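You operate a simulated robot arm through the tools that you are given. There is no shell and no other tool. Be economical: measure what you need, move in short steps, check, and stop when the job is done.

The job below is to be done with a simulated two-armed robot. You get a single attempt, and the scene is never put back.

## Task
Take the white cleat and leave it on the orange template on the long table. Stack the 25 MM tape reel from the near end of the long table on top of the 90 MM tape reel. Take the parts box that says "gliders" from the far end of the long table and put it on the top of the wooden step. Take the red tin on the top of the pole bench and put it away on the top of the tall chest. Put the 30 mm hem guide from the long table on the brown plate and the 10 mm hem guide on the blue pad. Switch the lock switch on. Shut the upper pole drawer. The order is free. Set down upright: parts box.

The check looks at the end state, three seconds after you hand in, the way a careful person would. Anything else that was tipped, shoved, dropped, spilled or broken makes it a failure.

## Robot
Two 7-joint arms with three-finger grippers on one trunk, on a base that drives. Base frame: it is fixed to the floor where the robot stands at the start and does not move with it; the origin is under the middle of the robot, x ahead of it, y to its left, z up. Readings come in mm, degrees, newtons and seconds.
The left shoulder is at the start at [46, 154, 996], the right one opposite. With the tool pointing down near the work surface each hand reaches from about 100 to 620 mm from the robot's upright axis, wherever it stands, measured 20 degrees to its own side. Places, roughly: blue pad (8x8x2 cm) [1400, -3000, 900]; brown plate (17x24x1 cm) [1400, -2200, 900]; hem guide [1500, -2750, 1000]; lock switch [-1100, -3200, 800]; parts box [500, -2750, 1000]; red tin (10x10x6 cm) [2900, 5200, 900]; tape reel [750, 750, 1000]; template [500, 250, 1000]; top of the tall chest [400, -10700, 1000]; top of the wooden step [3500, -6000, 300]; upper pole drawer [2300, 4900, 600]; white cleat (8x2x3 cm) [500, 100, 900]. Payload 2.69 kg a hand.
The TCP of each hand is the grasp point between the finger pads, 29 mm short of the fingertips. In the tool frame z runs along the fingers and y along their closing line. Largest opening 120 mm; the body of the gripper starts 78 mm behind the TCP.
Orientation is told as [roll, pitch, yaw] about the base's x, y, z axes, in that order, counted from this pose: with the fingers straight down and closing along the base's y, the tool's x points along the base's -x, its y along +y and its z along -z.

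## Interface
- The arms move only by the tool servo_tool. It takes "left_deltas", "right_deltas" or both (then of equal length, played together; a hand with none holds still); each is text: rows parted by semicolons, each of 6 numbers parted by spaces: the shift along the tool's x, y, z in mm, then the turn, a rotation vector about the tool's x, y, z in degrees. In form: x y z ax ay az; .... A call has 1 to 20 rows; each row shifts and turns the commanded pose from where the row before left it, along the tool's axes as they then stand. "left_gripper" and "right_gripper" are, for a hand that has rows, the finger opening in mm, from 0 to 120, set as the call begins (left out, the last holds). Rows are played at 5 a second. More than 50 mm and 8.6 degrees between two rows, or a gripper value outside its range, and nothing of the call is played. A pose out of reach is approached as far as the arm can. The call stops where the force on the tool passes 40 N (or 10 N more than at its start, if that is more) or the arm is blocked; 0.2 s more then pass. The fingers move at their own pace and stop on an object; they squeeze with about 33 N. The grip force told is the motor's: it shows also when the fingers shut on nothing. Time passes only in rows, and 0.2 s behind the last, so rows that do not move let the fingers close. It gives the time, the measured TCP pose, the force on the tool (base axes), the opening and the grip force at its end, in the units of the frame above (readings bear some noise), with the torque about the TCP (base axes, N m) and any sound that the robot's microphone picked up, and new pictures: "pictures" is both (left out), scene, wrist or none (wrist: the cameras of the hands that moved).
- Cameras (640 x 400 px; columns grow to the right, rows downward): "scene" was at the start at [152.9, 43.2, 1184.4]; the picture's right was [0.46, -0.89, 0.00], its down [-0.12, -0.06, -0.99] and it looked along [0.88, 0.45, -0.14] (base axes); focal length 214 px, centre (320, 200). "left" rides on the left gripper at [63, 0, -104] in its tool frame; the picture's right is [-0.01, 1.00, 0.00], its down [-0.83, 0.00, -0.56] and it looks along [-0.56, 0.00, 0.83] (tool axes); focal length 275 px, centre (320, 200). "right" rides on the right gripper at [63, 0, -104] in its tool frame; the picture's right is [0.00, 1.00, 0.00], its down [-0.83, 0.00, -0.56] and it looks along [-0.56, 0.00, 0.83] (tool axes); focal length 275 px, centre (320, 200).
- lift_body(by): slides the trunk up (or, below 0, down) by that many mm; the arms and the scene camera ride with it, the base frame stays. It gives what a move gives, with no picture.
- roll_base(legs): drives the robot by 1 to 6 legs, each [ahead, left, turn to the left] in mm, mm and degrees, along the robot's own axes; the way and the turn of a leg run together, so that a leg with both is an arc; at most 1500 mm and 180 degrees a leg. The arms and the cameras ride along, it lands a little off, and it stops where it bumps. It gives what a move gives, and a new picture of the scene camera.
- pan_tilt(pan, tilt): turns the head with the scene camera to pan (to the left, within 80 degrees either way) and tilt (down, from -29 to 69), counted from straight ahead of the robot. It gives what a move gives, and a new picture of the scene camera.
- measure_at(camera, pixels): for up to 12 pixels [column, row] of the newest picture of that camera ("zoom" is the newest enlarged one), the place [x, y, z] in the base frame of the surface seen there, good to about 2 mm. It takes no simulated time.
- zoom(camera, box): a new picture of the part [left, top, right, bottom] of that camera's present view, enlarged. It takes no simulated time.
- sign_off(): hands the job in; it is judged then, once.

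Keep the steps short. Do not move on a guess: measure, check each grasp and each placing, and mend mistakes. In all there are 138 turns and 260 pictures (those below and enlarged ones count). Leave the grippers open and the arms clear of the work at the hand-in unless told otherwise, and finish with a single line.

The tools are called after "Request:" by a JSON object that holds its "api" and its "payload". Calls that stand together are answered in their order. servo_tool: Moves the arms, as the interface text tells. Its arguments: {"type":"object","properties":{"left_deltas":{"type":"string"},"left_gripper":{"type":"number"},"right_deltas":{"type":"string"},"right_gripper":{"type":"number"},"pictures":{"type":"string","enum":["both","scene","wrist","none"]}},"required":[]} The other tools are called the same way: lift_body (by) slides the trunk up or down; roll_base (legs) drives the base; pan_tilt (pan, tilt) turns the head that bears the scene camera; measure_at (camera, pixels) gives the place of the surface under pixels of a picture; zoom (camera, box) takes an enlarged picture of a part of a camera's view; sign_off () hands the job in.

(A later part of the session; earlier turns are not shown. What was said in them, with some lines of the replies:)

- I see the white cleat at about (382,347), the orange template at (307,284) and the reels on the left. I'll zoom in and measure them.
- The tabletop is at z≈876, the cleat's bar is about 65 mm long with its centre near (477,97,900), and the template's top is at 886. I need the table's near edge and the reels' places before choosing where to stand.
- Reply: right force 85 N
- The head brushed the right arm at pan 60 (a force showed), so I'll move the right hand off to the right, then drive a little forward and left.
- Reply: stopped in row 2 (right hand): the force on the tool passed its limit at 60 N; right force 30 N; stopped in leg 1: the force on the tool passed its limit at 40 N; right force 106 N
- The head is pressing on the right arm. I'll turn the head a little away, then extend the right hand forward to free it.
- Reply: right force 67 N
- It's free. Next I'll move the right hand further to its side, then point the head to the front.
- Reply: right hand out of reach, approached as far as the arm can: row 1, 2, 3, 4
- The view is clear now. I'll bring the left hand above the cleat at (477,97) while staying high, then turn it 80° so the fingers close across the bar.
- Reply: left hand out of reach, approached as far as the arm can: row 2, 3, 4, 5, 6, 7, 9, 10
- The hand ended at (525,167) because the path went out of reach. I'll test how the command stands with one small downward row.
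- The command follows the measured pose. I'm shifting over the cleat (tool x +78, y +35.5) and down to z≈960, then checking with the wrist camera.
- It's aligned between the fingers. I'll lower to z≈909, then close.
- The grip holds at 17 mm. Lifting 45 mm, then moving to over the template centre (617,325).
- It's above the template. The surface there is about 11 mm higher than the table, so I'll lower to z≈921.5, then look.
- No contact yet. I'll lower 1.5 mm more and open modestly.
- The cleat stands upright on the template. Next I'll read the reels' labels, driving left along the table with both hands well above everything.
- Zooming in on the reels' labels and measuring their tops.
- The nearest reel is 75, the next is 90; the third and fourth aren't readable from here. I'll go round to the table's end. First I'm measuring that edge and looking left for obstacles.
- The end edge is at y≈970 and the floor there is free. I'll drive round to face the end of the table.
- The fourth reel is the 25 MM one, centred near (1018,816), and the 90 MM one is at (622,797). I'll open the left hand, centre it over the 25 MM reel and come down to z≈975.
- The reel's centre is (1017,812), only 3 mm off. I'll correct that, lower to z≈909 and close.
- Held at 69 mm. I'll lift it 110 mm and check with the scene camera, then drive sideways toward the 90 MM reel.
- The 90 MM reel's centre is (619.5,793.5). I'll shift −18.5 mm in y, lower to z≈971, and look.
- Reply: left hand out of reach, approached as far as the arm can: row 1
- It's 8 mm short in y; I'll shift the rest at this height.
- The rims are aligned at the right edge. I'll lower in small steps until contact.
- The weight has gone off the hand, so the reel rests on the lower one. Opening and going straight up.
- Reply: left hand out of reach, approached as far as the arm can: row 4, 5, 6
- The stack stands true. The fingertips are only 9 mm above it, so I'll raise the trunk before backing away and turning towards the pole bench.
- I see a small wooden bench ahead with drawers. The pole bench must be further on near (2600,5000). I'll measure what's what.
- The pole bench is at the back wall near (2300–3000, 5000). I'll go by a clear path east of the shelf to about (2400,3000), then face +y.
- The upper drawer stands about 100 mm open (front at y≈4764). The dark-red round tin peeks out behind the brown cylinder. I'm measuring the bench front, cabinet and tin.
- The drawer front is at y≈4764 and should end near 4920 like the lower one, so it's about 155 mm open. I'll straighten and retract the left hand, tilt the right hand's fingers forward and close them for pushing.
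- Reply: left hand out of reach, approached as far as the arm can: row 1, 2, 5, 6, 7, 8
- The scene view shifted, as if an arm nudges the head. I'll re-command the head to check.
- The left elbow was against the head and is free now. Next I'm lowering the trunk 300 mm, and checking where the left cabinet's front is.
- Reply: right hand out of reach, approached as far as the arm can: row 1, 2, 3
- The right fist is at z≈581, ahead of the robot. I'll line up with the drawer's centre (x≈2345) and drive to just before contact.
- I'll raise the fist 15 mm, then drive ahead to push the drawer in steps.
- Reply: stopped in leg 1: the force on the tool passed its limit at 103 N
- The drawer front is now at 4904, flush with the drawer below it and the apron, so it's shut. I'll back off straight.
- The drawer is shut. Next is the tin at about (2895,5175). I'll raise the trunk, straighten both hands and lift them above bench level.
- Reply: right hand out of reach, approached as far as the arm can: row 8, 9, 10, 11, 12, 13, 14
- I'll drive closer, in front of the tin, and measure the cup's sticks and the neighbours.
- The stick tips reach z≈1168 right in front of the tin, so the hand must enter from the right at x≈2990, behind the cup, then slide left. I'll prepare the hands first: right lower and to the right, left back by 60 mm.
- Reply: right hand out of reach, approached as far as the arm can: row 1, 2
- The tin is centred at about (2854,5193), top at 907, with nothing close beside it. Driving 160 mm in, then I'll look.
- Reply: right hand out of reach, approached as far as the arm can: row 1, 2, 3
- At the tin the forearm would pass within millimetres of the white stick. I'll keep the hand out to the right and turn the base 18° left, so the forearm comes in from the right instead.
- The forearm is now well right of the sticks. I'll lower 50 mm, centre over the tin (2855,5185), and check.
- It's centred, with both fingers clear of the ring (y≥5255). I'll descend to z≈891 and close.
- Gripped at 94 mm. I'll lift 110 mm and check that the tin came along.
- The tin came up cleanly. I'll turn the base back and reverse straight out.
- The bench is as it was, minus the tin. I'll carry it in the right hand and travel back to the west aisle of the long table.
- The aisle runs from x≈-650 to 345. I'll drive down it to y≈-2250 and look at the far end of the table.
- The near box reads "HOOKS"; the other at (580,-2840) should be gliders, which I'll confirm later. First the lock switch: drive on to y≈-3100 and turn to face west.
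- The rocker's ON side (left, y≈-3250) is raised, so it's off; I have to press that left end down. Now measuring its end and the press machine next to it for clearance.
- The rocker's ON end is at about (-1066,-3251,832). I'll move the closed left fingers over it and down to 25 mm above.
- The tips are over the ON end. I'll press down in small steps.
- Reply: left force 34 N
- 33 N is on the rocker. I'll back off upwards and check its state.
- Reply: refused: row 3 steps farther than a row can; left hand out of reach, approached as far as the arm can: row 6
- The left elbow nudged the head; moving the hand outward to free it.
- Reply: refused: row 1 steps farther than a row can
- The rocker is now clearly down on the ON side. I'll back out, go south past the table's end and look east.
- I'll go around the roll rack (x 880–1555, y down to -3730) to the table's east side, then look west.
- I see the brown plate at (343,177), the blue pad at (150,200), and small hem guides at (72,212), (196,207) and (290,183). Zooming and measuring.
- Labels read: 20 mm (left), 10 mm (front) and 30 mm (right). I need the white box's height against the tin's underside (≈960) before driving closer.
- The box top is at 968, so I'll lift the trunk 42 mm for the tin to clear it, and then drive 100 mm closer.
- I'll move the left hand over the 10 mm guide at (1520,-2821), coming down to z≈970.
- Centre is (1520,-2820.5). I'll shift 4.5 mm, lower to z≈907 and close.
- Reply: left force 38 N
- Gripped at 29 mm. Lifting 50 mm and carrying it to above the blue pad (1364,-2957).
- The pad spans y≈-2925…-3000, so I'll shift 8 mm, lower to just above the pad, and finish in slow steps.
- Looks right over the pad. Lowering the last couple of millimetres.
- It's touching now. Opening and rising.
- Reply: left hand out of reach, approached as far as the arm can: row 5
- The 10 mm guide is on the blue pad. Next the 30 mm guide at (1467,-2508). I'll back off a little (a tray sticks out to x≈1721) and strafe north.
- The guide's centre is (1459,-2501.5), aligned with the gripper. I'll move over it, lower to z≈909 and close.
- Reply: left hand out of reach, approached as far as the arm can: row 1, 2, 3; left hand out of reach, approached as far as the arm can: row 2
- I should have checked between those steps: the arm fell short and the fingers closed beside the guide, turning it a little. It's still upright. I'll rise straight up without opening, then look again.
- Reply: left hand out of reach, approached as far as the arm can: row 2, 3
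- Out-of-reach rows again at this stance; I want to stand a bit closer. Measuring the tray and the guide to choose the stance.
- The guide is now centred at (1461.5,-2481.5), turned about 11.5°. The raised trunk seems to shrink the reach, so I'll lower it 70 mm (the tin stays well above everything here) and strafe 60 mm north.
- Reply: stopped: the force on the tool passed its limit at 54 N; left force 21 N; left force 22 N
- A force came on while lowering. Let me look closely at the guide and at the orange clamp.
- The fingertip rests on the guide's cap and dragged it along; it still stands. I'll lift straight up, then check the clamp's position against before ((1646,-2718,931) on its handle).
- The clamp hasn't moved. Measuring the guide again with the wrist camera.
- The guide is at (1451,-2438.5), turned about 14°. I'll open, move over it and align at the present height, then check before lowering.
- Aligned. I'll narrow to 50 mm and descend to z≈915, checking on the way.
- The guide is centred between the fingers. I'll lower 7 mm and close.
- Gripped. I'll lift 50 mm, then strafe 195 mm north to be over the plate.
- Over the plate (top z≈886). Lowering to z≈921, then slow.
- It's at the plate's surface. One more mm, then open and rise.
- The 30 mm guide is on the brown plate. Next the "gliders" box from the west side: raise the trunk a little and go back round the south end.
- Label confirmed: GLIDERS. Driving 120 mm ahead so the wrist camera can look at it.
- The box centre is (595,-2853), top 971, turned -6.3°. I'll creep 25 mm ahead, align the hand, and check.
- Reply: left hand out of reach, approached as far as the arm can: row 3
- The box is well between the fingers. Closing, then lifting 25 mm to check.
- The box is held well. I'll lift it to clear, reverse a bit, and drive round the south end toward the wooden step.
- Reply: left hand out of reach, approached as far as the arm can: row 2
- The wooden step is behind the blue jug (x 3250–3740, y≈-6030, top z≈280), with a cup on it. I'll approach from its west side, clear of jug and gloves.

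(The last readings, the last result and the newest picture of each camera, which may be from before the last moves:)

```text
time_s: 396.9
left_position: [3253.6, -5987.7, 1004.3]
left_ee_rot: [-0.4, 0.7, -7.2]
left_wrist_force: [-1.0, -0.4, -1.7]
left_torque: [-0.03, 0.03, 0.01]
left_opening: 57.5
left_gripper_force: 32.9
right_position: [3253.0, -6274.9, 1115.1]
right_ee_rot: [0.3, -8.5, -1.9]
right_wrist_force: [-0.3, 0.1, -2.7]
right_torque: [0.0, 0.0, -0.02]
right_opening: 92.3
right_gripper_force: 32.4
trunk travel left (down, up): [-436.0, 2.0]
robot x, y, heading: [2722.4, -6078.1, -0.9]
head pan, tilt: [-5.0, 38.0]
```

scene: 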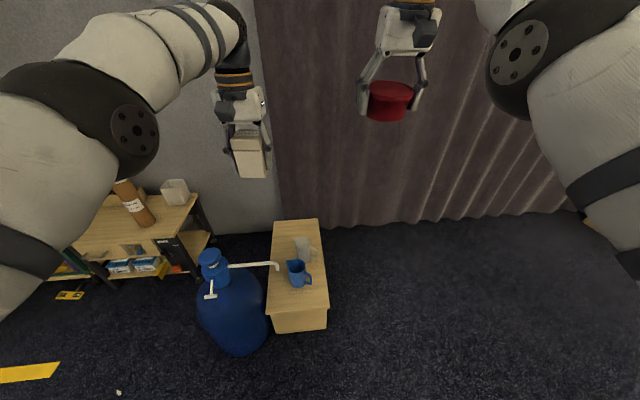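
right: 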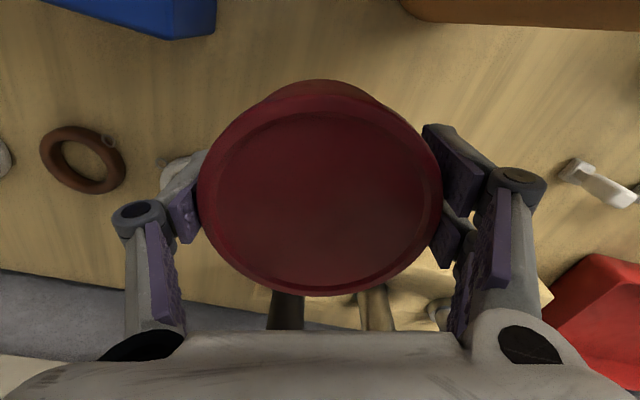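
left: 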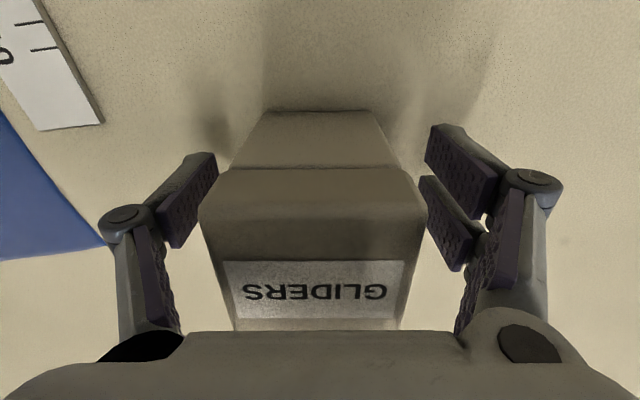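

Request:
{"api": "zoom", "payload": {"camera": "scene", "box": [190, 200, 350, 340]}}

Request:
{"api": "measure_at", "payload": {"camera": "scene", "pixels": [[275, 222], [317, 221], [271, 311], [327, 305], [298, 298], [297, 229], [298, 284], [296, 262], [305, 240], [308, 283], [278, 266], [212, 295]]}}

```text
2.86 times, centred on (270, 270) of scene
```

zoom: 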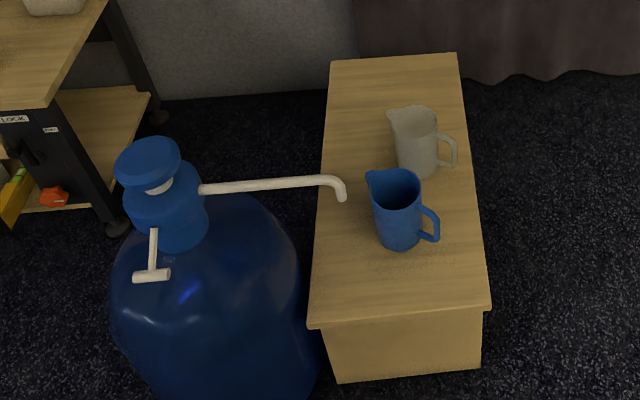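

```text
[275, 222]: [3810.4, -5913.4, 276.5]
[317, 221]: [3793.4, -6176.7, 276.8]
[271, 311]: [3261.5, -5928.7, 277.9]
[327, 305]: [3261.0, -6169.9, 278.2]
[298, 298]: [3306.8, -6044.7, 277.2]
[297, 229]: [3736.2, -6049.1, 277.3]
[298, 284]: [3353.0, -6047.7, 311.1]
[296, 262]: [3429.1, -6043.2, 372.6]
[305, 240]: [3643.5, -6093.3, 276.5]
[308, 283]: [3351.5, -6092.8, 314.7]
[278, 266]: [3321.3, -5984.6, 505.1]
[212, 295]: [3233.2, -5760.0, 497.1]
```

Step top is at z≈277, x 3261–3800, y -5925…-6175; the blue cup takes x 3350–3420, and the jug is to the north. I'll come in from the south-west (heading 45°) and put the box at about (3312,-6122), staging 220 mm short and lowering the trunk there.

Request:
{"api": "roll_base", "payload": {"legs": [[0, -650, 0], [150, 0, 0], [0, 0, 46]]}}

Request:
{"api": "lift_body", "payload": {"by": -430}}

Request:
{"api": "pan_tilt", "payload": {"pan": 0, "tilt": 30}}

```text
time_s: 405.3
left_position: [3160.4, -6283.9, 1003.8]
left_ee_rot: [-0.4, 0.6, 38.3]
left_wrist_force: [0.7, -0.5, -2.6]
left_torque: [-0.02, 0.0, 0.01]
left_opening: 57.4
left_gripper_force: 33.0
right_position: [3366.4, -6486.9, 1115.2]
right_ee_rot: [0.3, -8.5, 43.6]
right_wrist_force: [-0.4, 0.7, -2.4]
right_torque: [-0.02, 0.01, 0.01]
right_opening: 92.2
right_gripper_force: 33.0
trunk travel left (down, up): [-436.0, 2.0]
robot x, y, heading: [2855.6, -6730.6, 44.4]
head pan, tilt: [-5.0, 38.0]
```

scene: 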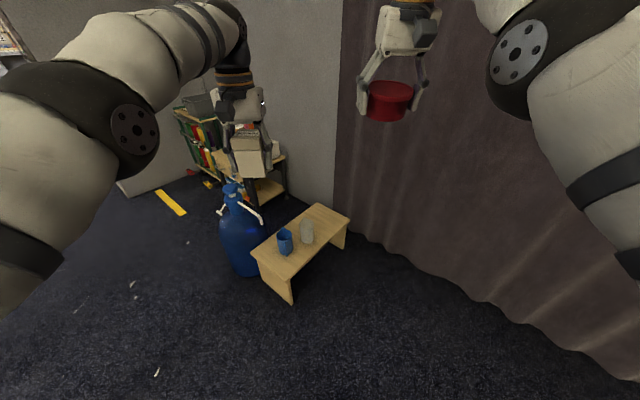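

```text
refused: -430 is not a number from -400 to 400
```

```text
time_s: 406.0
left_position: [3160.1, -6283.1, 1004.4]
left_ee_rot: [-0.4, 0.7, 38.2]
left_wrist_force: [0.4, 0.0, -2.4]
left_torque: [0.03, 0.03, 0.0]
left_opening: 57.7
left_gripper_force: 33.1
right_position: [3364.3, -6485.3, 1116.0]
right_ee_rot: [0.3, -8.5, 43.5]
right_wrist_force: [0.2, -0.2, -2.9]
right_torque: [-0.04, 0.01, -0.02]
right_opening: 92.2
right_gripper_force: 33.3
trunk travel left (down, up): [-436.0, 2.0]
robot x, y, heading: [2852.3, -6729.6, 44.4]
head pan, tilt: [0.0, 30.0]
```

scene: 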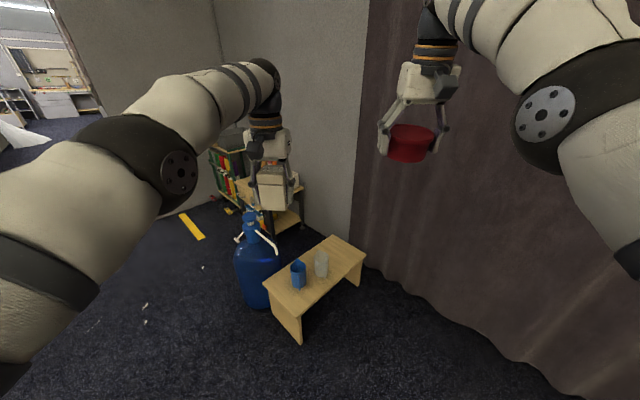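

Request:
{"api": "lift_body", "payload": {"by": -395}}

Request:
{"api": "roll_base", "payload": {"legs": [[100, 0, 0]]}}

Request:
{"api": "measure_at", "payload": {"camera": "scene", "pixels": [[300, 300]]}}

```text
time_s: 409.8
left_position: [3179.0, -6264.7, 471.3]
left_ee_rot: [-2.1, 17.0, 37.9]
left_wrist_force: [0.1, -0.1, -2.1]
left_torque: [-0.03, 0.0, -0.04]
left_opening: 57.5
left_gripper_force: 33.3
right_position: [3384.1, -6466.4, 365.6]
right_ee_rot: [-0.4, 30.0, 43.4]
right_wrist_force: [0.4, 0.4, -2.3]
right_torque: [0.0, -0.02, 0.01]
right_opening: 92.3
right_gripper_force: 33.1
trunk travel left (down, up): [-41.0, 397.0]
robot x, y, heading: [2859.5, -6728.7, 44.7]
head pan, tilt: [0.0, 30.0]
```

```text
time_s: 410.9
left_position: [3252.7, -6196.3, 471.3]
left_ee_rot: [-2.3, 17.0, 37.8]
left_wrist_force: [0.2, -0.3, -2.7]
left_torque: [0.01, 0.01, 0.0]
left_opening: 57.7
left_gripper_force: 32.9
right_position: [3458.1, -6395.7, 364.8]
right_ee_rot: [-0.4, 30.2, 43.3]
right_wrist_force: [-0.2, 0.4, -2.5]
right_torque: [-0.02, 0.0, -0.01]
right_opening: 92.5
right_gripper_force: 32.9
trunk travel left (down, up): [-41.0, 397.0]
robot x, y, heading: [2929.7, -6662.8, 44.3]
head pan, tilt: [0.0, 30.0]
```

scene: 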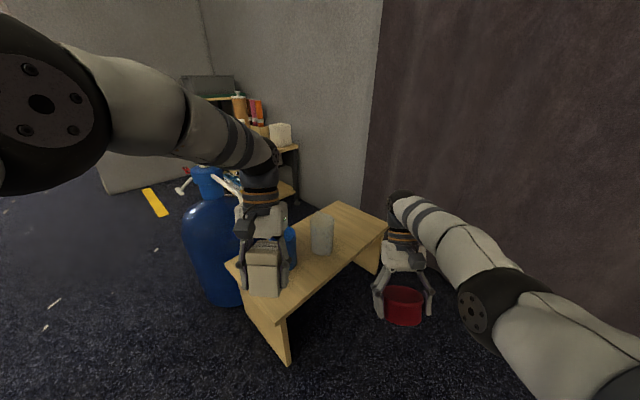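

```text
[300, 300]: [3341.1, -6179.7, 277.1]
```

Lowering that far tilted the hands (left 17°, right 30°), though both loads are still held. I'll straighten both and raise the right hand with the tin.

Request:
{"api": "servo_tool", "payload": {"left_deltas": "0 0 0 -0.5 -4.25 0;0 0 0 -0.5 -4.25 0;0 0 0 -0.5 -4.25 0;0 0 0 -0.5 -4.25 0;0 0 0 0 0 0;0 0 0 0 0 0;0 0 0 0 0 0;0 0 0 0 0 0;0 0 0 0 0 0", "right_deltas": "0 0 -10 0 -7.5 0;0 0 -10 0 -7.5 0;0 0 -10 0 -7.5 0;0 0 -10 0 -7.5 0;0 0 -40 0 0 0;0 0 -40 0 0 0;0 0 -40 0 0 0;0 0 -40 0 0 0;0 0 0 0 0 0", "pictures": "both"}}

```text
time_s: 412.9
left_position: [3252.1, -6194.6, 471.3]
left_ee_rot: [-0.2, 0.1, 38.2]
left_wrist_force: [0.6, -0.1, -1.8]
left_torque: [-0.02, -0.01, 0.01]
left_opening: 57.8
left_gripper_force: 33.1
right_position: [3529.6, -6313.6, 549.5]
right_ee_rot: [-0.2, 0.2, 43.6]
right_wrist_force: [-0.3, -0.1, -2.4]
right_torque: [-0.02, 0.04, 0.01]
right_opening: 92.4
right_gripper_force: 33.0
right hand out of reach, approached as far as the arm can: row 1, 2, 3, 4, 8
trunk travel left (down, up): [-41.0, 397.0]
robot x, y, heading: [2927.8, -6663.7, 44.4]
head pan, tilt: [0.0, 30.0]
```

scene: 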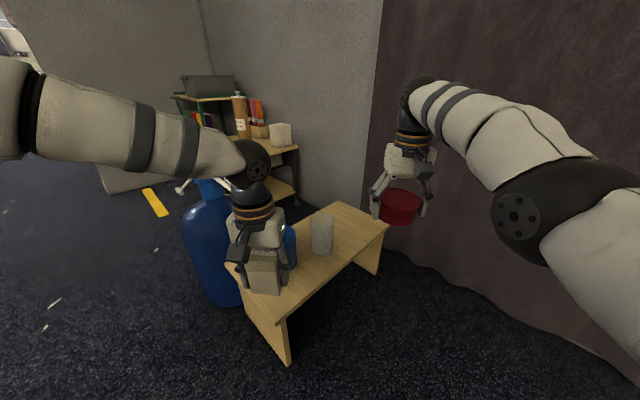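
right: 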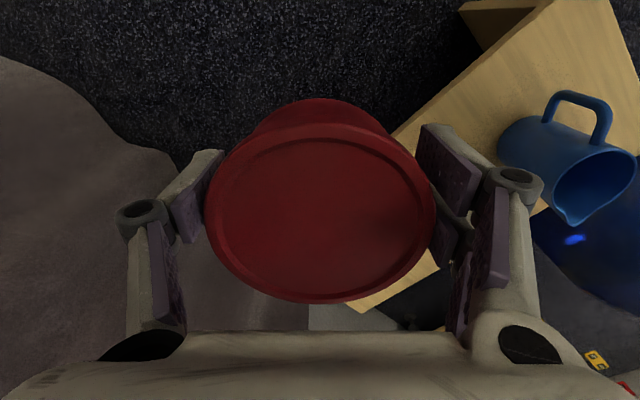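
left: 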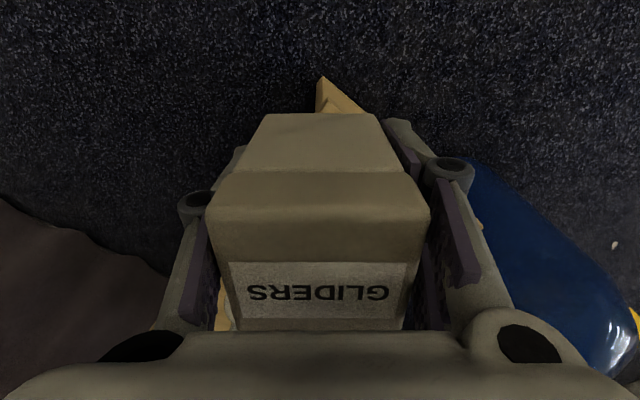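

Both are straight. I'll drive 92 mm further to be over the free spot.

Request:
{"api": "roll_base", "payload": {"legs": [[92, 8, 0]]}}

Request:
{"api": "zoom", "payload": {"camera": "scene", "box": [180, 160, 400, 380]}}

```text
time_s: 414.1
left_position: [3312.3, -6124.2, 472.1]
left_ee_rot: [-0.2, 0.1, 38.2]
left_wrist_force: [-1.0, -0.4, -2.4]
left_torque: [-0.02, 0.02, 0.03]
left_opening: 57.7
left_gripper_force: 33.1
right_position: [3590.8, -6241.3, 549.1]
right_ee_rot: [-0.3, 0.1, 43.7]
right_wrist_force: [-0.2, -0.1, -1.9]
right_torque: [0.0, 0.0, -0.01]
right_opening: 92.3
right_gripper_force: 33.3
trunk travel left (down, up): [-41.0, 397.0]
robot x, y, heading: [2983.0, -6588.9, 44.7]
head pan, tilt: [0.0, 30.0]
```

scene: 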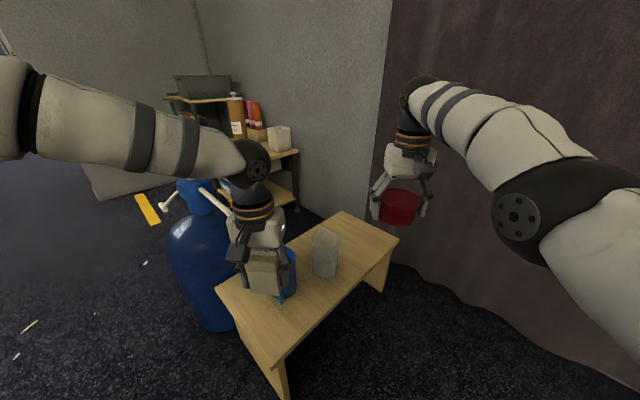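

```text
1.82 times, centred on (290, 270) of scene
```

zoom: 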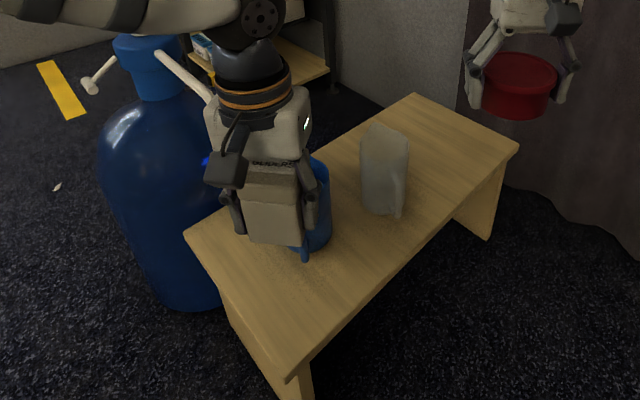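

Clearance to the cup's handle is about 22 mm. I'll shift 6 mm away from it and lower to about 8 mm above the step.

Request:
{"api": "servo_tool", "payload": {"left_deltas": "6 0 0 0 0 0;0 0 40 0 0 0;0 0 40 0 0 0;0 0 40 0 0 0;0 0 22 0 0 0;0 0 0 0 0 0", "pictures": "scene"}}

Request:
{"api": "zoom", "payload": {"camera": "scene", "box": [200, 200, 340, 360]}}

```text
time_s: 415.5
left_position: [3307.7, -6129.0, 332.1]
left_ee_rot: [-0.2, 0.0, 38.2]
left_wrist_force: [0.0, 0.2, -3.0]
left_torque: [-0.04, 0.02, 0.03]
left_opening: 57.6
left_gripper_force: 33.1
right_position: [3589.5, -6242.2, 548.9]
right_ee_rot: [-0.3, 0.2, 43.7]
right_wrist_force: [0.3, -0.4, -2.0]
right_torque: [0.01, -0.02, 0.01]
right_opening: 92.3
right_gripper_force: 33.5
trunk travel left (down, up): [-41.0, 397.0]
robot x, y, heading: [2989.9, -6584.3, 44.5]
head pan, tilt: [0.0, 30.0]
```

scene: 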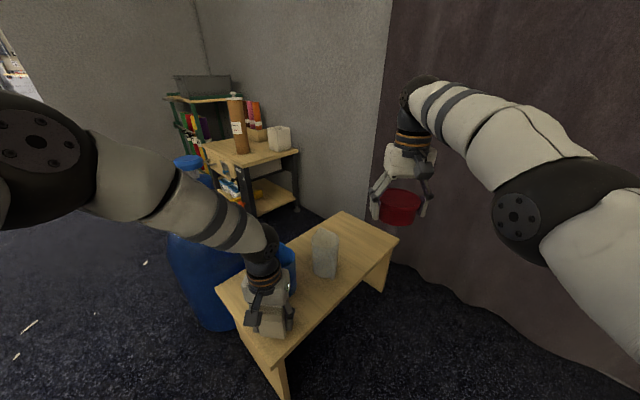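

```text
2.50 times, centred on (270, 280) of scene
```

zoom: 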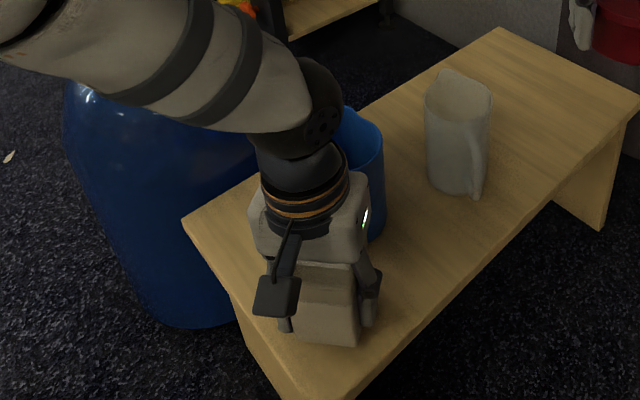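

Near the surface and clear of the cup. Lowering the last ~11 mm in small steps.

Request:
{"api": "servo_tool", "payload": {"left_deltas": "0 0 5 0 0 0;0 0 3 0 0 0;0 0 1.5 0 0 0;0 0 1 0 0 0;0 0 0 0 0 0", "pictures": "none"}}

```text
time_s: 416.7
left_position: [3307.2, -6128.2, 320.9]
left_ee_rot: [-0.1, 0.0, 38.2]
left_wrist_force: [-2.4, -2.5, 7.9]
left_torque: [-0.5, 0.13, -0.13]
left_opening: 57.7
left_gripper_force: 33.5
right_position: [3590.2, -6242.5, 549.7]
right_ee_rot: [-0.3, 0.0, 43.7]
right_wrist_force: [0.1, -0.7, -2.5]
right_torque: [-0.05, 0.02, 0.03]
right_opening: 92.1
right_gripper_force: 32.7
trunk travel left (down, up): [-41.0, 397.0]
robot x, y, heading: [2984.2, -6591.4, 44.7]
head pan, tilt: [0.0, 30.0]
```

Contact at 8 N. Opening and rising 110 mm.

Request:
{"api": "servo_tool", "payload": {"left_deltas": "0 0 0 0 0 0;0 0 0 0 0 0;0 0 -20 0 0 0;0 0 -45 0 0 0;0 0 -45 0 0 0;0 0 0 0 0 0", "left_gripper": 85, "pictures": "wrist"}}

Request:
{"api": "zoom", "payload": {"camera": "scene", "box": [200, 200, 340, 360]}}

```text
time_s: 418.1
left_position: [3308.7, -6128.3, 430.5]
left_ee_rot: [-0.2, 0.1, 38.2]
left_wrist_force: [0.1, 0.5, 0.3]
left_torque: [0.01, -0.02, 0.03]
left_opening: 84.7
left_gripper_force: 0.0
right_position: [3591.3, -6242.4, 549.1]
right_ee_rot: [-0.4, 0.1, 43.5]
right_wrist_force: [-0.5, 0.3, -2.5]
right_torque: [-0.04, 0.04, 0.0]
right_opening: 92.2
right_gripper_force: 33.1
trunk travel left (down, up): [-41.0, 397.0]
robot x, y, heading: [2989.3, -6593.0, 44.8]
head pan, tilt: [0.0, 30.0]
```

left: 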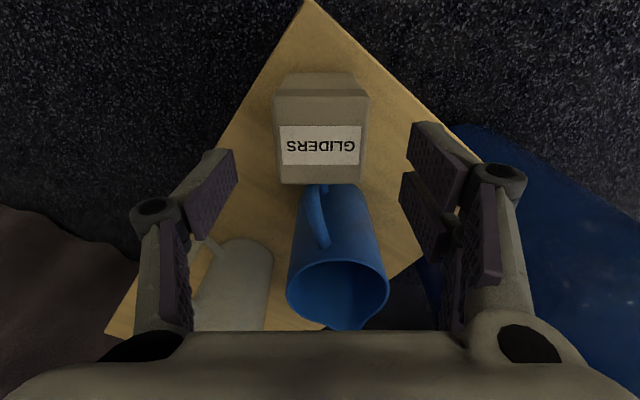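

```text
2.50 times, centred on (270, 280) of scene
```

zoom: 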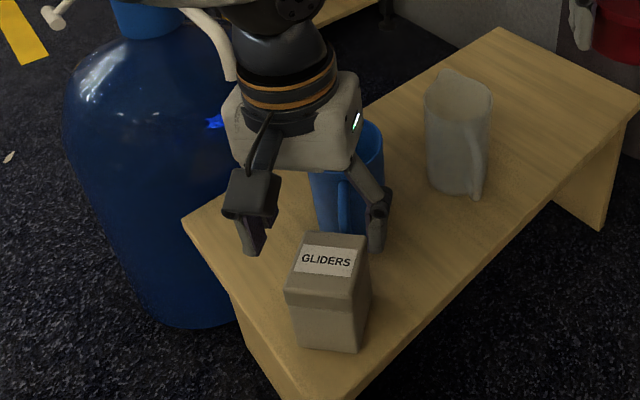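

The box stands upright on the step, and the cups are untouched. I'll back off, and then raise the trunk in moderate steps for the last job, the tin.

Request:
{"api": "roll_base", "payload": {"legs": [[-450, 0, 0]]}}

Request:
{"api": "lift_body", "payload": {"by": 360}}

```text
time_s: 420.8
left_position: [2985.1, -6442.5, 431.3]
left_ee_rot: [-0.2, -0.1, 38.6]
left_wrist_force: [-0.1, 0.8, 0.3]
left_torque: [0.01, 0.04, 0.0]
left_opening: 85.1
left_gripper_force: 0.1
right_position: [3266.8, -6554.2, 549.7]
right_ee_rot: [-0.3, 0.1, 44.1]
right_wrist_force: [0.5, -0.3, -3.7]
right_torque: [-0.04, -0.02, 0.0]
right_opening: 92.5
right_gripper_force: 32.7
trunk travel left (down, up): [-41.0, 397.0]
robot x, y, heading: [2667.7, -6910.2, 45.3]
head pan, tilt: [0.0, 30.0]
```

scene: 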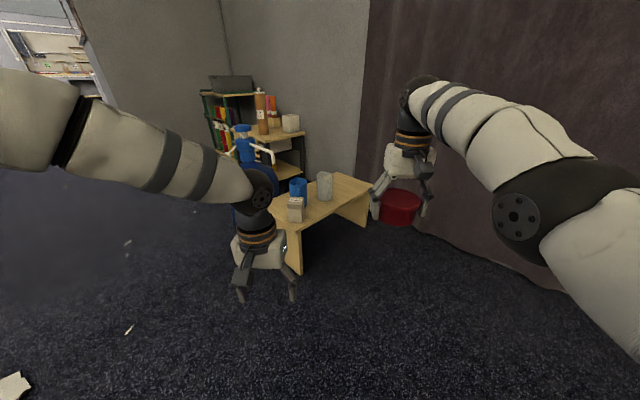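

```text
time_s: 424.3
left_position: [2983.9, -6443.3, 789.3]
left_ee_rot: [-0.1, 0.1, 38.6]
left_wrist_force: [0.5, 0.2, 0.4]
left_torque: [0.01, 0.0, 0.02]
left_opening: 84.5
left_gripper_force: 0.1
right_position: [3188.6, -6632.9, 1211.8]
right_ee_rot: [0.3, -29.8, 43.8]
right_wrist_force: [0.4, -0.1, -2.4]
right_torque: [-0.05, 0.04, 0.01]
right_opening: 92.4
right_gripper_force: 33.2
trunk travel left (down, up): [-401.0, 37.0]
robot x, y, heading: [2665.6, -6906.2, 44.9]
head pan, tilt: [0.0, 30.0]
```

The right hand tipped back 30° with the lift; I'll straighten and lower it, then turn south and look for the tall chest.

Request:
{"api": "servo_tool", "payload": {"right_deltas": "0 0 0 0 7.5 0;0 0 0 0 7.5 0;0 0 0 0 7.5 0;0 0 0 0 7.5 0;0 0 30 0 0 0;0 0 30 0 0 0;0 0 30 0 0 0;0 0 30 0 0 0;0 0 0 0 0 0", "pictures": "none"}}

Request:
{"api": "roll_base", "payload": {"legs": [[0, 0, -150]]}}

Request:
{"api": "pan_tilt", "payload": {"pan": 0, "tilt": 10}}

```text
time_s: 426.3
left_position: [2984.2, -6442.8, 790.4]
left_ee_rot: [-0.2, 0.0, 38.6]
left_wrist_force: [-0.6, 0.3, 0.0]
left_torque: [-0.01, 0.01, -0.02]
left_opening: 84.9
left_gripper_force: 0.0
right_position: [3164.8, -6665.3, 1064.3]
right_ee_rot: [0.2, -11.1, 44.0]
right_wrist_force: [-0.3, 0.3, -2.5]
right_torque: [-0.01, -0.01, -0.01]
right_opening: 92.4
right_gripper_force: 33.1
right hand out of reach, approached as far as the arm can: row 1, 2, 3, 4
trunk travel left (down, up): [-401.0, 37.0]
robot x, y, heading: [2666.0, -6908.2, 44.9]
head pan, tilt: [0.0, 30.0]
```

```text
time_s: 432.9
left_position: [2615.4, -7467.9, 788.4]
left_ee_rot: [-0.2, 0.0, -112.2]
left_wrist_force: [-0.5, 0.1, -0.3]
left_torque: [0.0, 0.01, 0.01]
left_opening: 84.9
left_gripper_force: 0.1
right_position: [2349.6, -7361.1, 1064.1]
right_ee_rot: [0.3, -11.1, -106.9]
right_wrist_force: [0.4, 0.1, -2.8]
right_torque: [0.0, -0.01, -0.01]
right_opening: 92.5
right_gripper_force: 33.3
trunk travel left (down, up): [-401.0, 37.0]
robot x, y, heading: [2664.8, -6907.7, -105.9]
head pan, tilt: [0.0, 30.0]
```

scene: 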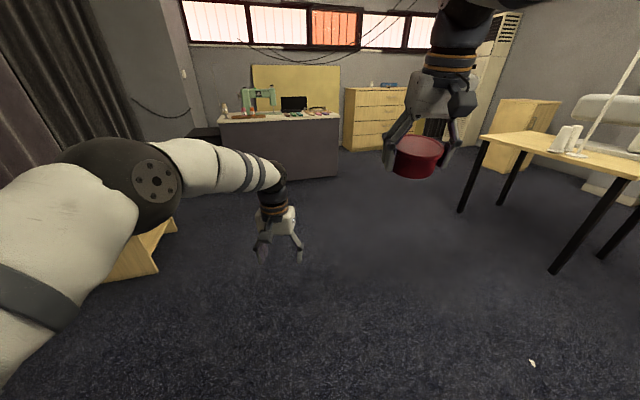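

```text
time_s: 433.7
left_position: [2614.7, -7467.3, 790.7]
left_ee_rot: [-0.3, 0.1, -112.2]
left_wrist_force: [-0.6, -0.1, 0.4]
left_torque: [-0.02, 0.01, 0.01]
left_opening: 85.1
left_gripper_force: 0.0
right_position: [2350.4, -7361.0, 1064.6]
right_ee_rot: [0.2, -10.9, -107.0]
right_wrist_force: [0.9, -0.5, -2.8]
right_torque: [0.04, -0.02, -0.02]
right_opening: 92.3
right_gripper_force: 32.5
trunk travel left (down, up): [-401.0, 37.0]
robot x, y, heading: [2665.5, -6909.2, -106.0]
head pan, tilt: [0.0, 10.0]
```

scene: 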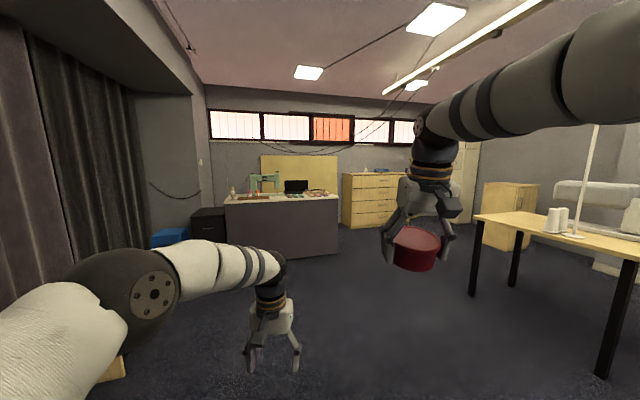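

The wooden chest of drawers at (372,195) lies in the right direction for the tall chest. Measuring it.

Request:
{"api": "measure_at", "payload": {"camera": "scene", "pixels": [[346, 174], [380, 172], [372, 195], [348, 222], [400, 210], [410, 172], [477, 216], [530, 190], [310, 230], [510, 280]]}}

Request:
{"api": "zoom", "payload": {"camera": "scene", "box": [320, 140, 480, 240]}}

```text
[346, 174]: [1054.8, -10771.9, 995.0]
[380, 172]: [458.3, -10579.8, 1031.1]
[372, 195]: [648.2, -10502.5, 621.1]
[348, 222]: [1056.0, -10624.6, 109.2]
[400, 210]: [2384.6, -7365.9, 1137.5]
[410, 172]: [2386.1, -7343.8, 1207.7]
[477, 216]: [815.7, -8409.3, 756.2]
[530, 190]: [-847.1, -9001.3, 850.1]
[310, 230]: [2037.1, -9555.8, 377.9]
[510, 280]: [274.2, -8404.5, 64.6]
```

```text
4.00 times, centred on (400, 190) of scene
```

zoom: 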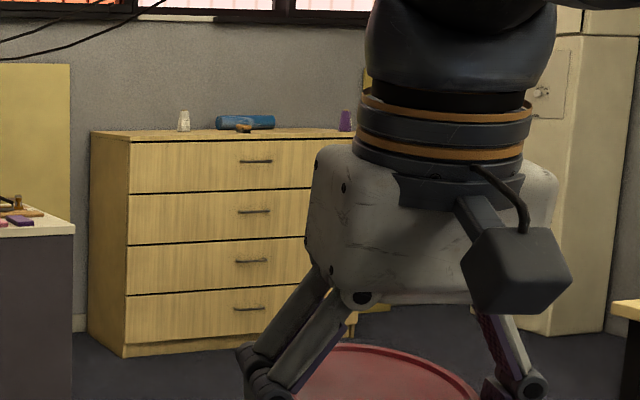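

The chest's front is at y≈-10502, top z≈1000, x≤1055. I'll drive to (1500,-9300), face south and strafe west in front of it.

Request:
{"api": "roll_base", "payload": {"legs": [[0, 0, -10], [1330, 0, 0], [1330, 0, 0], [0, 0, 26], [0, -750, 0]]}}

Request:
{"api": "pan_tilt", "payload": {"pan": -5, "tilt": 12}}

```text
time_s: 454.4
left_position: [869.6, -9852.3, 790.8]
left_ee_rot: [-0.3, 0.1, -96.8]
left_wrist_force: [-0.2, 0.9, -0.2]
left_torque: [0.01, 0.02, -0.02]
left_opening: 85.1
left_gripper_force: 0.1
right_position: [584.8, -9819.4, 1064.3]
right_ee_rot: [0.3, -11.0, -91.5]
right_wrist_force: [-0.5, -0.3, -2.2]
right_torque: [0.05, -0.05, 0.01]
right_opening: 92.4
right_gripper_force: 33.6
trunk travel left (down, up): [-401.0, 37.0]
robot x, y, heading: [772.7, -9295.5, -90.5]
head pan, tilt: [0.0, 10.0]
```

scene: 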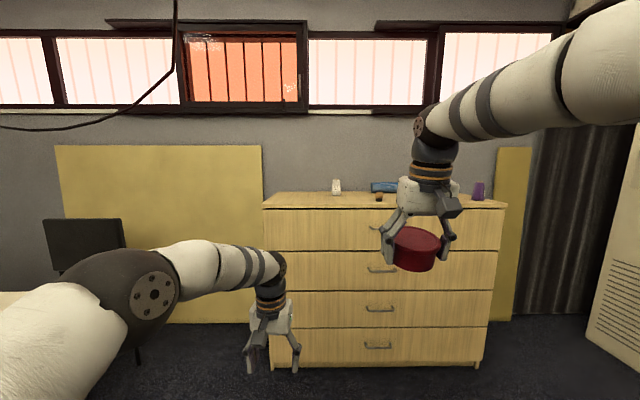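

```text
time_s: 455.0
left_position: [868.6, -9852.0, 790.3]
left_ee_rot: [-0.1, 0.0, -96.8]
left_wrist_force: [0.1, -0.7, 0.1]
left_torque: [0.01, -0.03, -0.03]
left_opening: 84.8
left_gripper_force: 0.1
right_position: [585.2, -9821.4, 1064.1]
right_ee_rot: [0.1, -11.0, -91.5]
right_wrist_force: [-0.2, 0.4, -2.5]
right_torque: [0.04, -0.02, 0.0]
right_opening: 92.3
right_gripper_force: 32.9
trunk travel left (down, up): [-401.0, 37.0]
robot x, y, heading: [770.7, -9298.6, -90.8]
head pan, tilt: [-5.0, 12.0]
```

scene: 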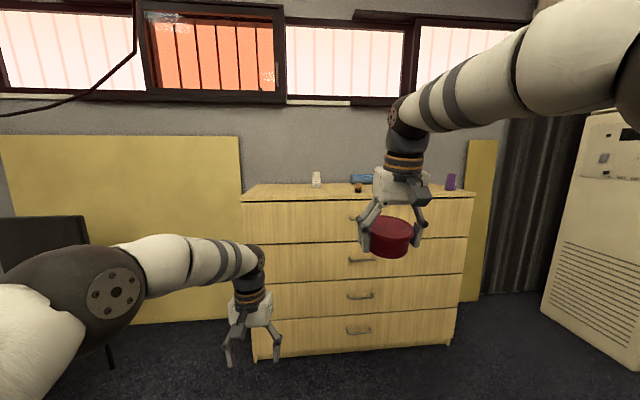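

Request:
{"api": "measure_at", "payload": {"camera": "scene", "pixels": [[260, 188], [280, 193], [316, 183], [358, 188], [355, 177], [450, 182], [300, 200], [440, 193], [250, 190], [460, 192], [330, 192], [425, 180]]}}

Request:
{"api": "zoom", "payload": {"camera": "scene", "box": [230, 150, 490, 230]}}

```text
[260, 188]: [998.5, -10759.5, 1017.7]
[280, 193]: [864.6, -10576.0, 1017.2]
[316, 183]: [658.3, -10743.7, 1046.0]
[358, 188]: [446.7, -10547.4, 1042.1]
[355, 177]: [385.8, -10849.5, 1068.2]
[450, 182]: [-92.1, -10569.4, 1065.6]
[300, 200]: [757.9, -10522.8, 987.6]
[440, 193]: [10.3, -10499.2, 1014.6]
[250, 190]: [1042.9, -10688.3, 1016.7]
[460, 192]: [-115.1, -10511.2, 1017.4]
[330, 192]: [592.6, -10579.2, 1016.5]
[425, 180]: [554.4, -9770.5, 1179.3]
```

```text
2.46 times, centred on (360, 190) of scene
```

zoom: 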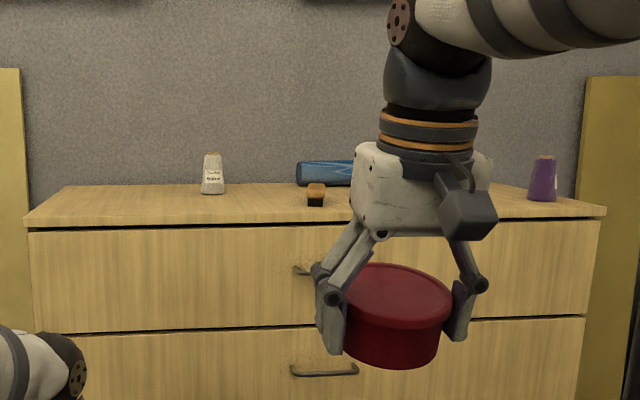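

The top of the chest is at z=1017, free around (200,-10620), between the brown bit (447), the blue roll at the back and the purple cone (-92). I'll raise the trunk, bring the left hand up and back so it can't hit the front, and straighten the right hand.

Request:
{"api": "lift_body", "payload": {"by": 36}}

Request:
{"api": "servo_tool", "payload": {"left_deltas": "10 0 -45 0 0 0;10 0 -45 0 0 0;10 0 -45 0 0 0;10 0 -45 0 0 0;10 0 -45 0 0 0;10 0 -45 0 0 0;10 0 -30 0 0 0;0 0 0 0 0 0", "right_deltas": "12 0 0 0 3.7 0;12 0 0 0 3.7 0;12 0 0 0 3.7 0;0 0 0 0 0 0;0 0 0 0 0 0;0 0 0 0 0 0;0 0 0 0 0 0;0 0 0 0 0 0", "pictures": "scene"}}

```text
time_s: 455.8
left_position: [868.4, -9851.9, 824.7]
left_ee_rot: [-0.2, 0.3, -96.8]
left_wrist_force: [-0.1, -0.1, -1.0]
left_torque: [0.02, 0.03, 0.01]
left_opening: 84.9
left_gripper_force: 0.0
right_position: [584.9, -9821.5, 1097.9]
right_ee_rot: [0.2, -10.9, -91.5]
right_wrist_force: [-0.5, -1.2, -2.9]
right_torque: [0.1, 0.01, 0.01]
right_opening: 92.4
right_gripper_force: 33.3
trunk travel left (down, up): [-437.0, 1.0]
robot x, y, heading: [772.2, -9298.2, -90.6]
head pan, tilt: [-5.0, 12.0]
```

```text
time_s: 457.6
left_position: [883.0, -9777.8, 1126.9]
left_ee_rot: [-0.2, 0.1, -96.8]
left_wrist_force: [-0.2, -0.4, -0.5]
left_torque: [0.03, 0.01, 0.01]
left_opening: 85.2
left_gripper_force: 0.0
left hand out of reach, approached as far as the arm can: row 7
right_position: [585.6, -9784.5, 1094.5]
right_ee_rot: [0.2, 0.1, -91.5]
right_wrist_force: [0.2, -0.1, -2.4]
right_torque: [0.04, 0.0, 0.03]
right_opening: 92.5
right_gripper_force: 33.2
trunk travel left (down, up): [-437.0, 1.0]
robot x, y, heading: [766.8, -9302.1, -90.3]
head pan, tilt: [-5.0, 12.0]
```

scene: 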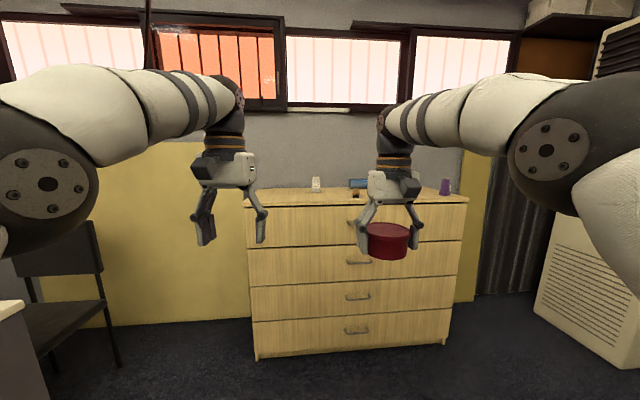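

Both hands are straight. I'll strafe to x≈381 and drive ahead 836 mm in two stages.

Request:
{"api": "roll_base", "payload": {"legs": [[0, -386, 0.3], [600, 0, 0]]}}

Request:
{"api": "pan_tilt", "payload": {"pan": -5, "tilt": 25}}

```text
time_s: 464.1
left_position: [498.5, -10367.3, 1129.3]
left_ee_rot: [-0.2, 0.0, -96.5]
left_wrist_force: [0.2, -0.7, 0.5]
left_torque: [0.03, -0.02, 0.03]
left_opening: 85.0
left_gripper_force: 0.1
right_position: [202.4, -10376.9, 1096.1]
right_ee_rot: [0.3, 0.1, -91.3]
right_wrist_force: [-0.4, -0.1, -2.9]
right_torque: [0.0, -0.01, 0.01]
right_opening: 92.2
right_gripper_force: 33.2
trunk travel left (down, up): [-437.0, 1.0]
robot x, y, heading: [381.1, -9885.3, -90.2]
head pan, tilt: [-5.0, 12.0]
```

scene: 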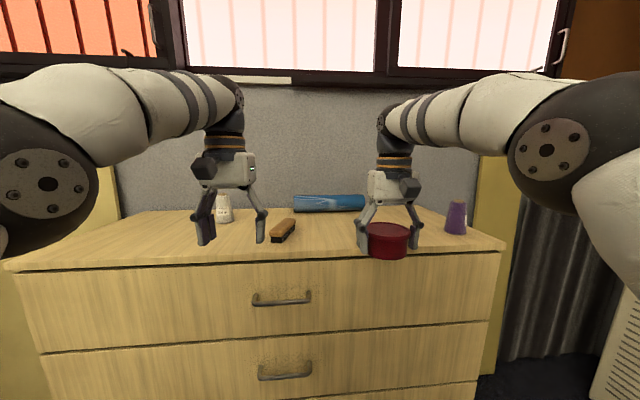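

```text
time_s: 464.9
left_position: [498.7, -10367.9, 1128.0]
left_ee_rot: [-0.2, 0.0, -96.5]
left_wrist_force: [-0.2, 0.0, -1.1]
left_torque: [0.0, 0.0, -0.02]
left_opening: 85.0
left_gripper_force: 0.0
right_position: [203.1, -10377.6, 1094.7]
right_ee_rot: [0.2, 0.1, -91.2]
right_wrist_force: [0.7, -0.3, -3.0]
right_torque: [0.05, 0.05, 0.02]
right_opening: 92.4
right_gripper_force: 32.6
trunk travel left (down, up): [-437.0, 1.0]
robot x, y, heading: [386.0, -9891.0, -90.3]
head pan, tilt: [-5.0, 25.0]
```

scene: 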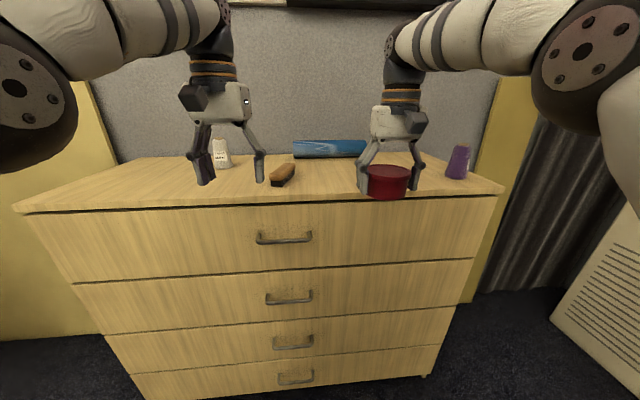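

Request:
{"api": "measure_at", "payload": {"camera": "scene", "pixels": [[350, 150], [295, 150], [322, 142], [400, 160], [458, 150], [455, 175], [340, 175], [222, 142], [330, 195], [460, 190]]}}

Request:
{"api": "roll_base", "payload": {"legs": [[215, 0, 0]]}}

```text
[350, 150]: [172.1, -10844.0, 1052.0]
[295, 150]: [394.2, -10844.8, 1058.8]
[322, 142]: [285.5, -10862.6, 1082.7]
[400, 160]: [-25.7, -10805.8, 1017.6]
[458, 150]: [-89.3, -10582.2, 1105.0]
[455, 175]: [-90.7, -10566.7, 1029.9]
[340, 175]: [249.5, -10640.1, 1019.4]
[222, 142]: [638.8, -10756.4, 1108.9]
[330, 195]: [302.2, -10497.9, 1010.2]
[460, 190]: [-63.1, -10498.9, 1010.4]
```

```text
time_s: 466.5
left_position: [499.0, -10581.7, 1129.0]
left_ee_rot: [-0.1, 0.0, -96.5]
left_wrist_force: [0.0, -0.5, 0.4]
left_torque: [0.0, -0.02, -0.04]
left_opening: 85.2
left_gripper_force: 0.1
right_position: [202.5, -10592.7, 1095.1]
right_ee_rot: [0.2, 0.0, -91.1]
right_wrist_force: [-0.3, -0.9, -2.5]
right_torque: [0.06, 0.0, 0.04]
right_opening: 92.3
right_gripper_force: 32.9
trunk travel left (down, up): [-437.0, 1.0]
robot x, y, heading: [387.0, -10105.2, -90.3]
head pan, tilt: [-5.0, 25.0]
5 turns are left
```

scene: 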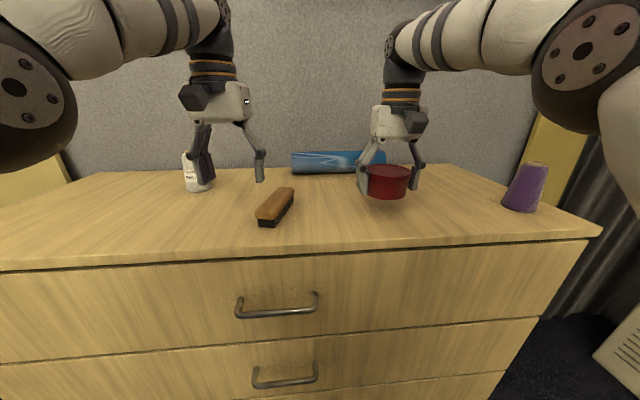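

Only 5 turns are left. The tin is over a clear spot at (202,-10593). I'll lower it 43 mm to the top at z=1017.

Request:
{"api": "servo_tool", "payload": {"right_deltas": "0 0 20 0 0 0;0 0 17 0 0 0;0 0 3 0 0 0;0 0 1.5 0 0 0;0 0 1 0 0 0;0 0 0 0 0 0", "pictures": "none"}}

Request:
{"api": "zoom", "payload": {"camera": "scene", "box": [340, 130, 440, 230]}}

```text
time_s: 467.9
left_position: [497.8, -10582.7, 1128.1]
left_ee_rot: [-0.2, 0.0, -96.5]
left_wrist_force: [-1.1, 0.3, 0.4]
left_torque: [0.02, 0.02, 0.01]
left_opening: 85.0
left_gripper_force: 0.0
right_position: [201.4, -10590.3, 1052.2]
right_ee_rot: [0.2, 0.0, -91.2]
right_wrist_force: [-0.7, -0.3, -1.5]
right_torque: [-0.03, 0.02, 0.0]
right_opening: 92.1
right_gripper_force: 33.1
trunk travel left (down, up): [-437.0, 1.0]
robot x, y, heading: [387.5, -10101.5, -90.1]
head pan, tilt: [-5.0, 25.0]
```

```text
4.00 times, centred on (390, 180) of scene
4 turns are left
```

zoom: 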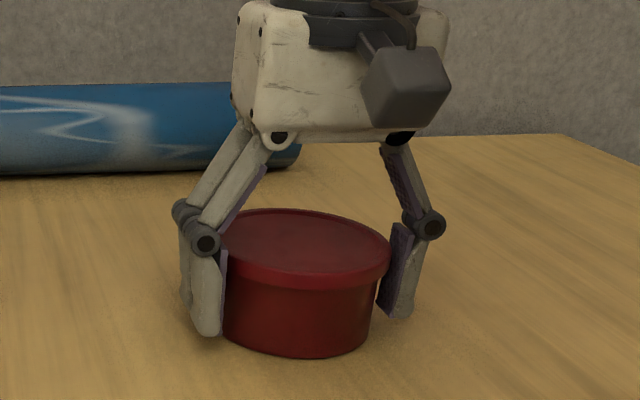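

It's practically on the surface. I'll lower another 1.5 mm, open, and rise straight up.

Request:
{"api": "servo_tool", "payload": {"right_deltas": "0 0 1 0 0 0;0 0 1 0 0 0;0 0 0 0 0 0", "pictures": "none"}}

Request:
{"api": "servo_tool", "payload": {"right_deltas": "0 0 0 0 0 0;0 0 0 0 0 0;0 0 0 0 0 0;0 0 -20 0 0 0;0 0 -35 0 0 0;0 0 0 0 0 0", "right_gripper": 118, "pictures": "scene"}}

```text
time_s: 468.7
left_position: [498.2, -10580.7, 1128.1]
left_ee_rot: [-0.2, -0.1, -96.3]
left_wrist_force: [0.3, -0.2, -0.3]
left_torque: [0.02, -0.02, 0.0]
left_opening: 85.0
left_gripper_force: 0.1
right_position: [203.7, -10591.4, 1052.1]
right_ee_rot: [0.2, -0.1, -91.1]
right_wrist_force: [0.3, -0.8, 7.1]
right_torque: [-0.36, 0.07, 0.02]
right_opening: 92.1
right_gripper_force: 33.0
trunk travel left (down, up): [-437.0, 1.0]
robot x, y, heading: [382.1, -10104.5, -90.3]
head pan, tilt: [-5.0, 25.0]
```

```text
time_s: 470.1
left_position: [499.2, -10581.4, 1128.6]
left_ee_rot: [-0.1, 0.0, -96.3]
left_wrist_force: [0.2, 0.3, 0.0]
left_torque: [0.02, 0.01, 0.01]
left_opening: 84.9
left_gripper_force: 0.0
right_position: [200.0, -10589.1, 1104.2]
right_ee_rot: [0.3, 0.0, -91.1]
right_wrist_force: [0.6, 0.2, -0.3]
right_torque: [0.02, -0.02, 0.0]
right_opening: 118.1
right_gripper_force: 0.1
trunk travel left (down, up): [-437.0, 1.0]
robot x, y, heading: [386.5, -10106.6, -90.1]
head pan, tilt: [-5.0, 25.0]
3 turns are left
```

scene: 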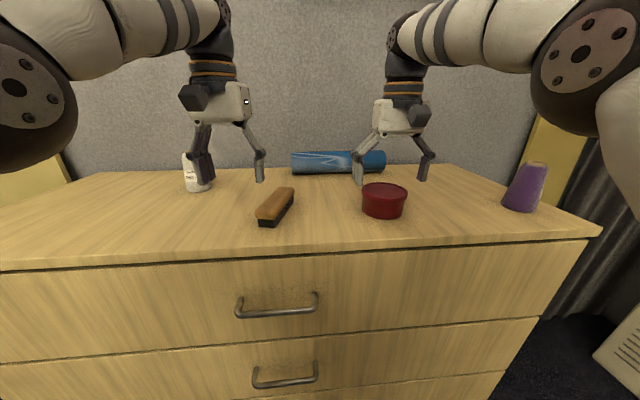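

The tin stands on the chest top. Backing away straight, with both grippers open.

Request:
{"api": "roll_base", "payload": {"legs": [[-400, 0, 0]]}}

```text
time_s: 472.6
left_position: [499.9, -10174.5, 1128.7]
left_ee_rot: [-0.2, -0.1, -96.5]
left_wrist_force: [0.3, 1.5, 0.9]
left_torque: [-0.02, 0.03, 0.01]
left_opening: 84.8
left_gripper_force: 0.1
right_position: [202.5, -10183.6, 1104.5]
right_ee_rot: [0.3, 0.1, -91.1]
right_wrist_force: [-0.1, 0.2, -0.4]
right_torque: [-0.04, -0.02, -0.01]
right_opening: 117.9
right_gripper_force: 0.0
trunk travel left (down, up): [-437.0, 1.0]
robot x, y, heading: [383.2, -9699.3, -90.1]
head pan, tilt: [-5.0, 25.0]
2 turns are left
```

scene: 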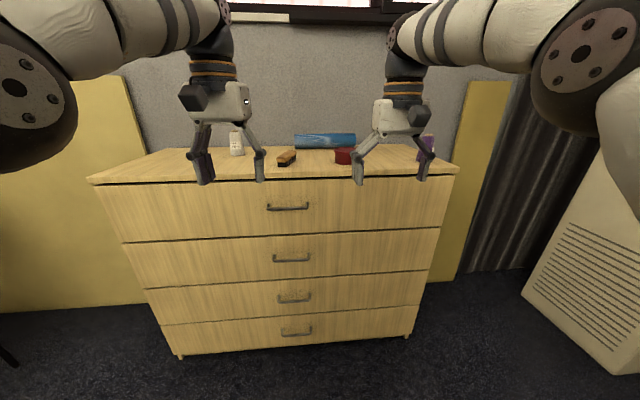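

Everything is placed, the grippers are open and the arms are clear, so I'm handing in.

Request:
{"api": "sign_off", "payload": {}}

```text
The job is handed in.
```

All eight tasks are done and handed in, each checked in the pictures; on the way the 30 mm hem guide was knocked about 60 mm along the table, still upright, before I placed it on the brown plate.
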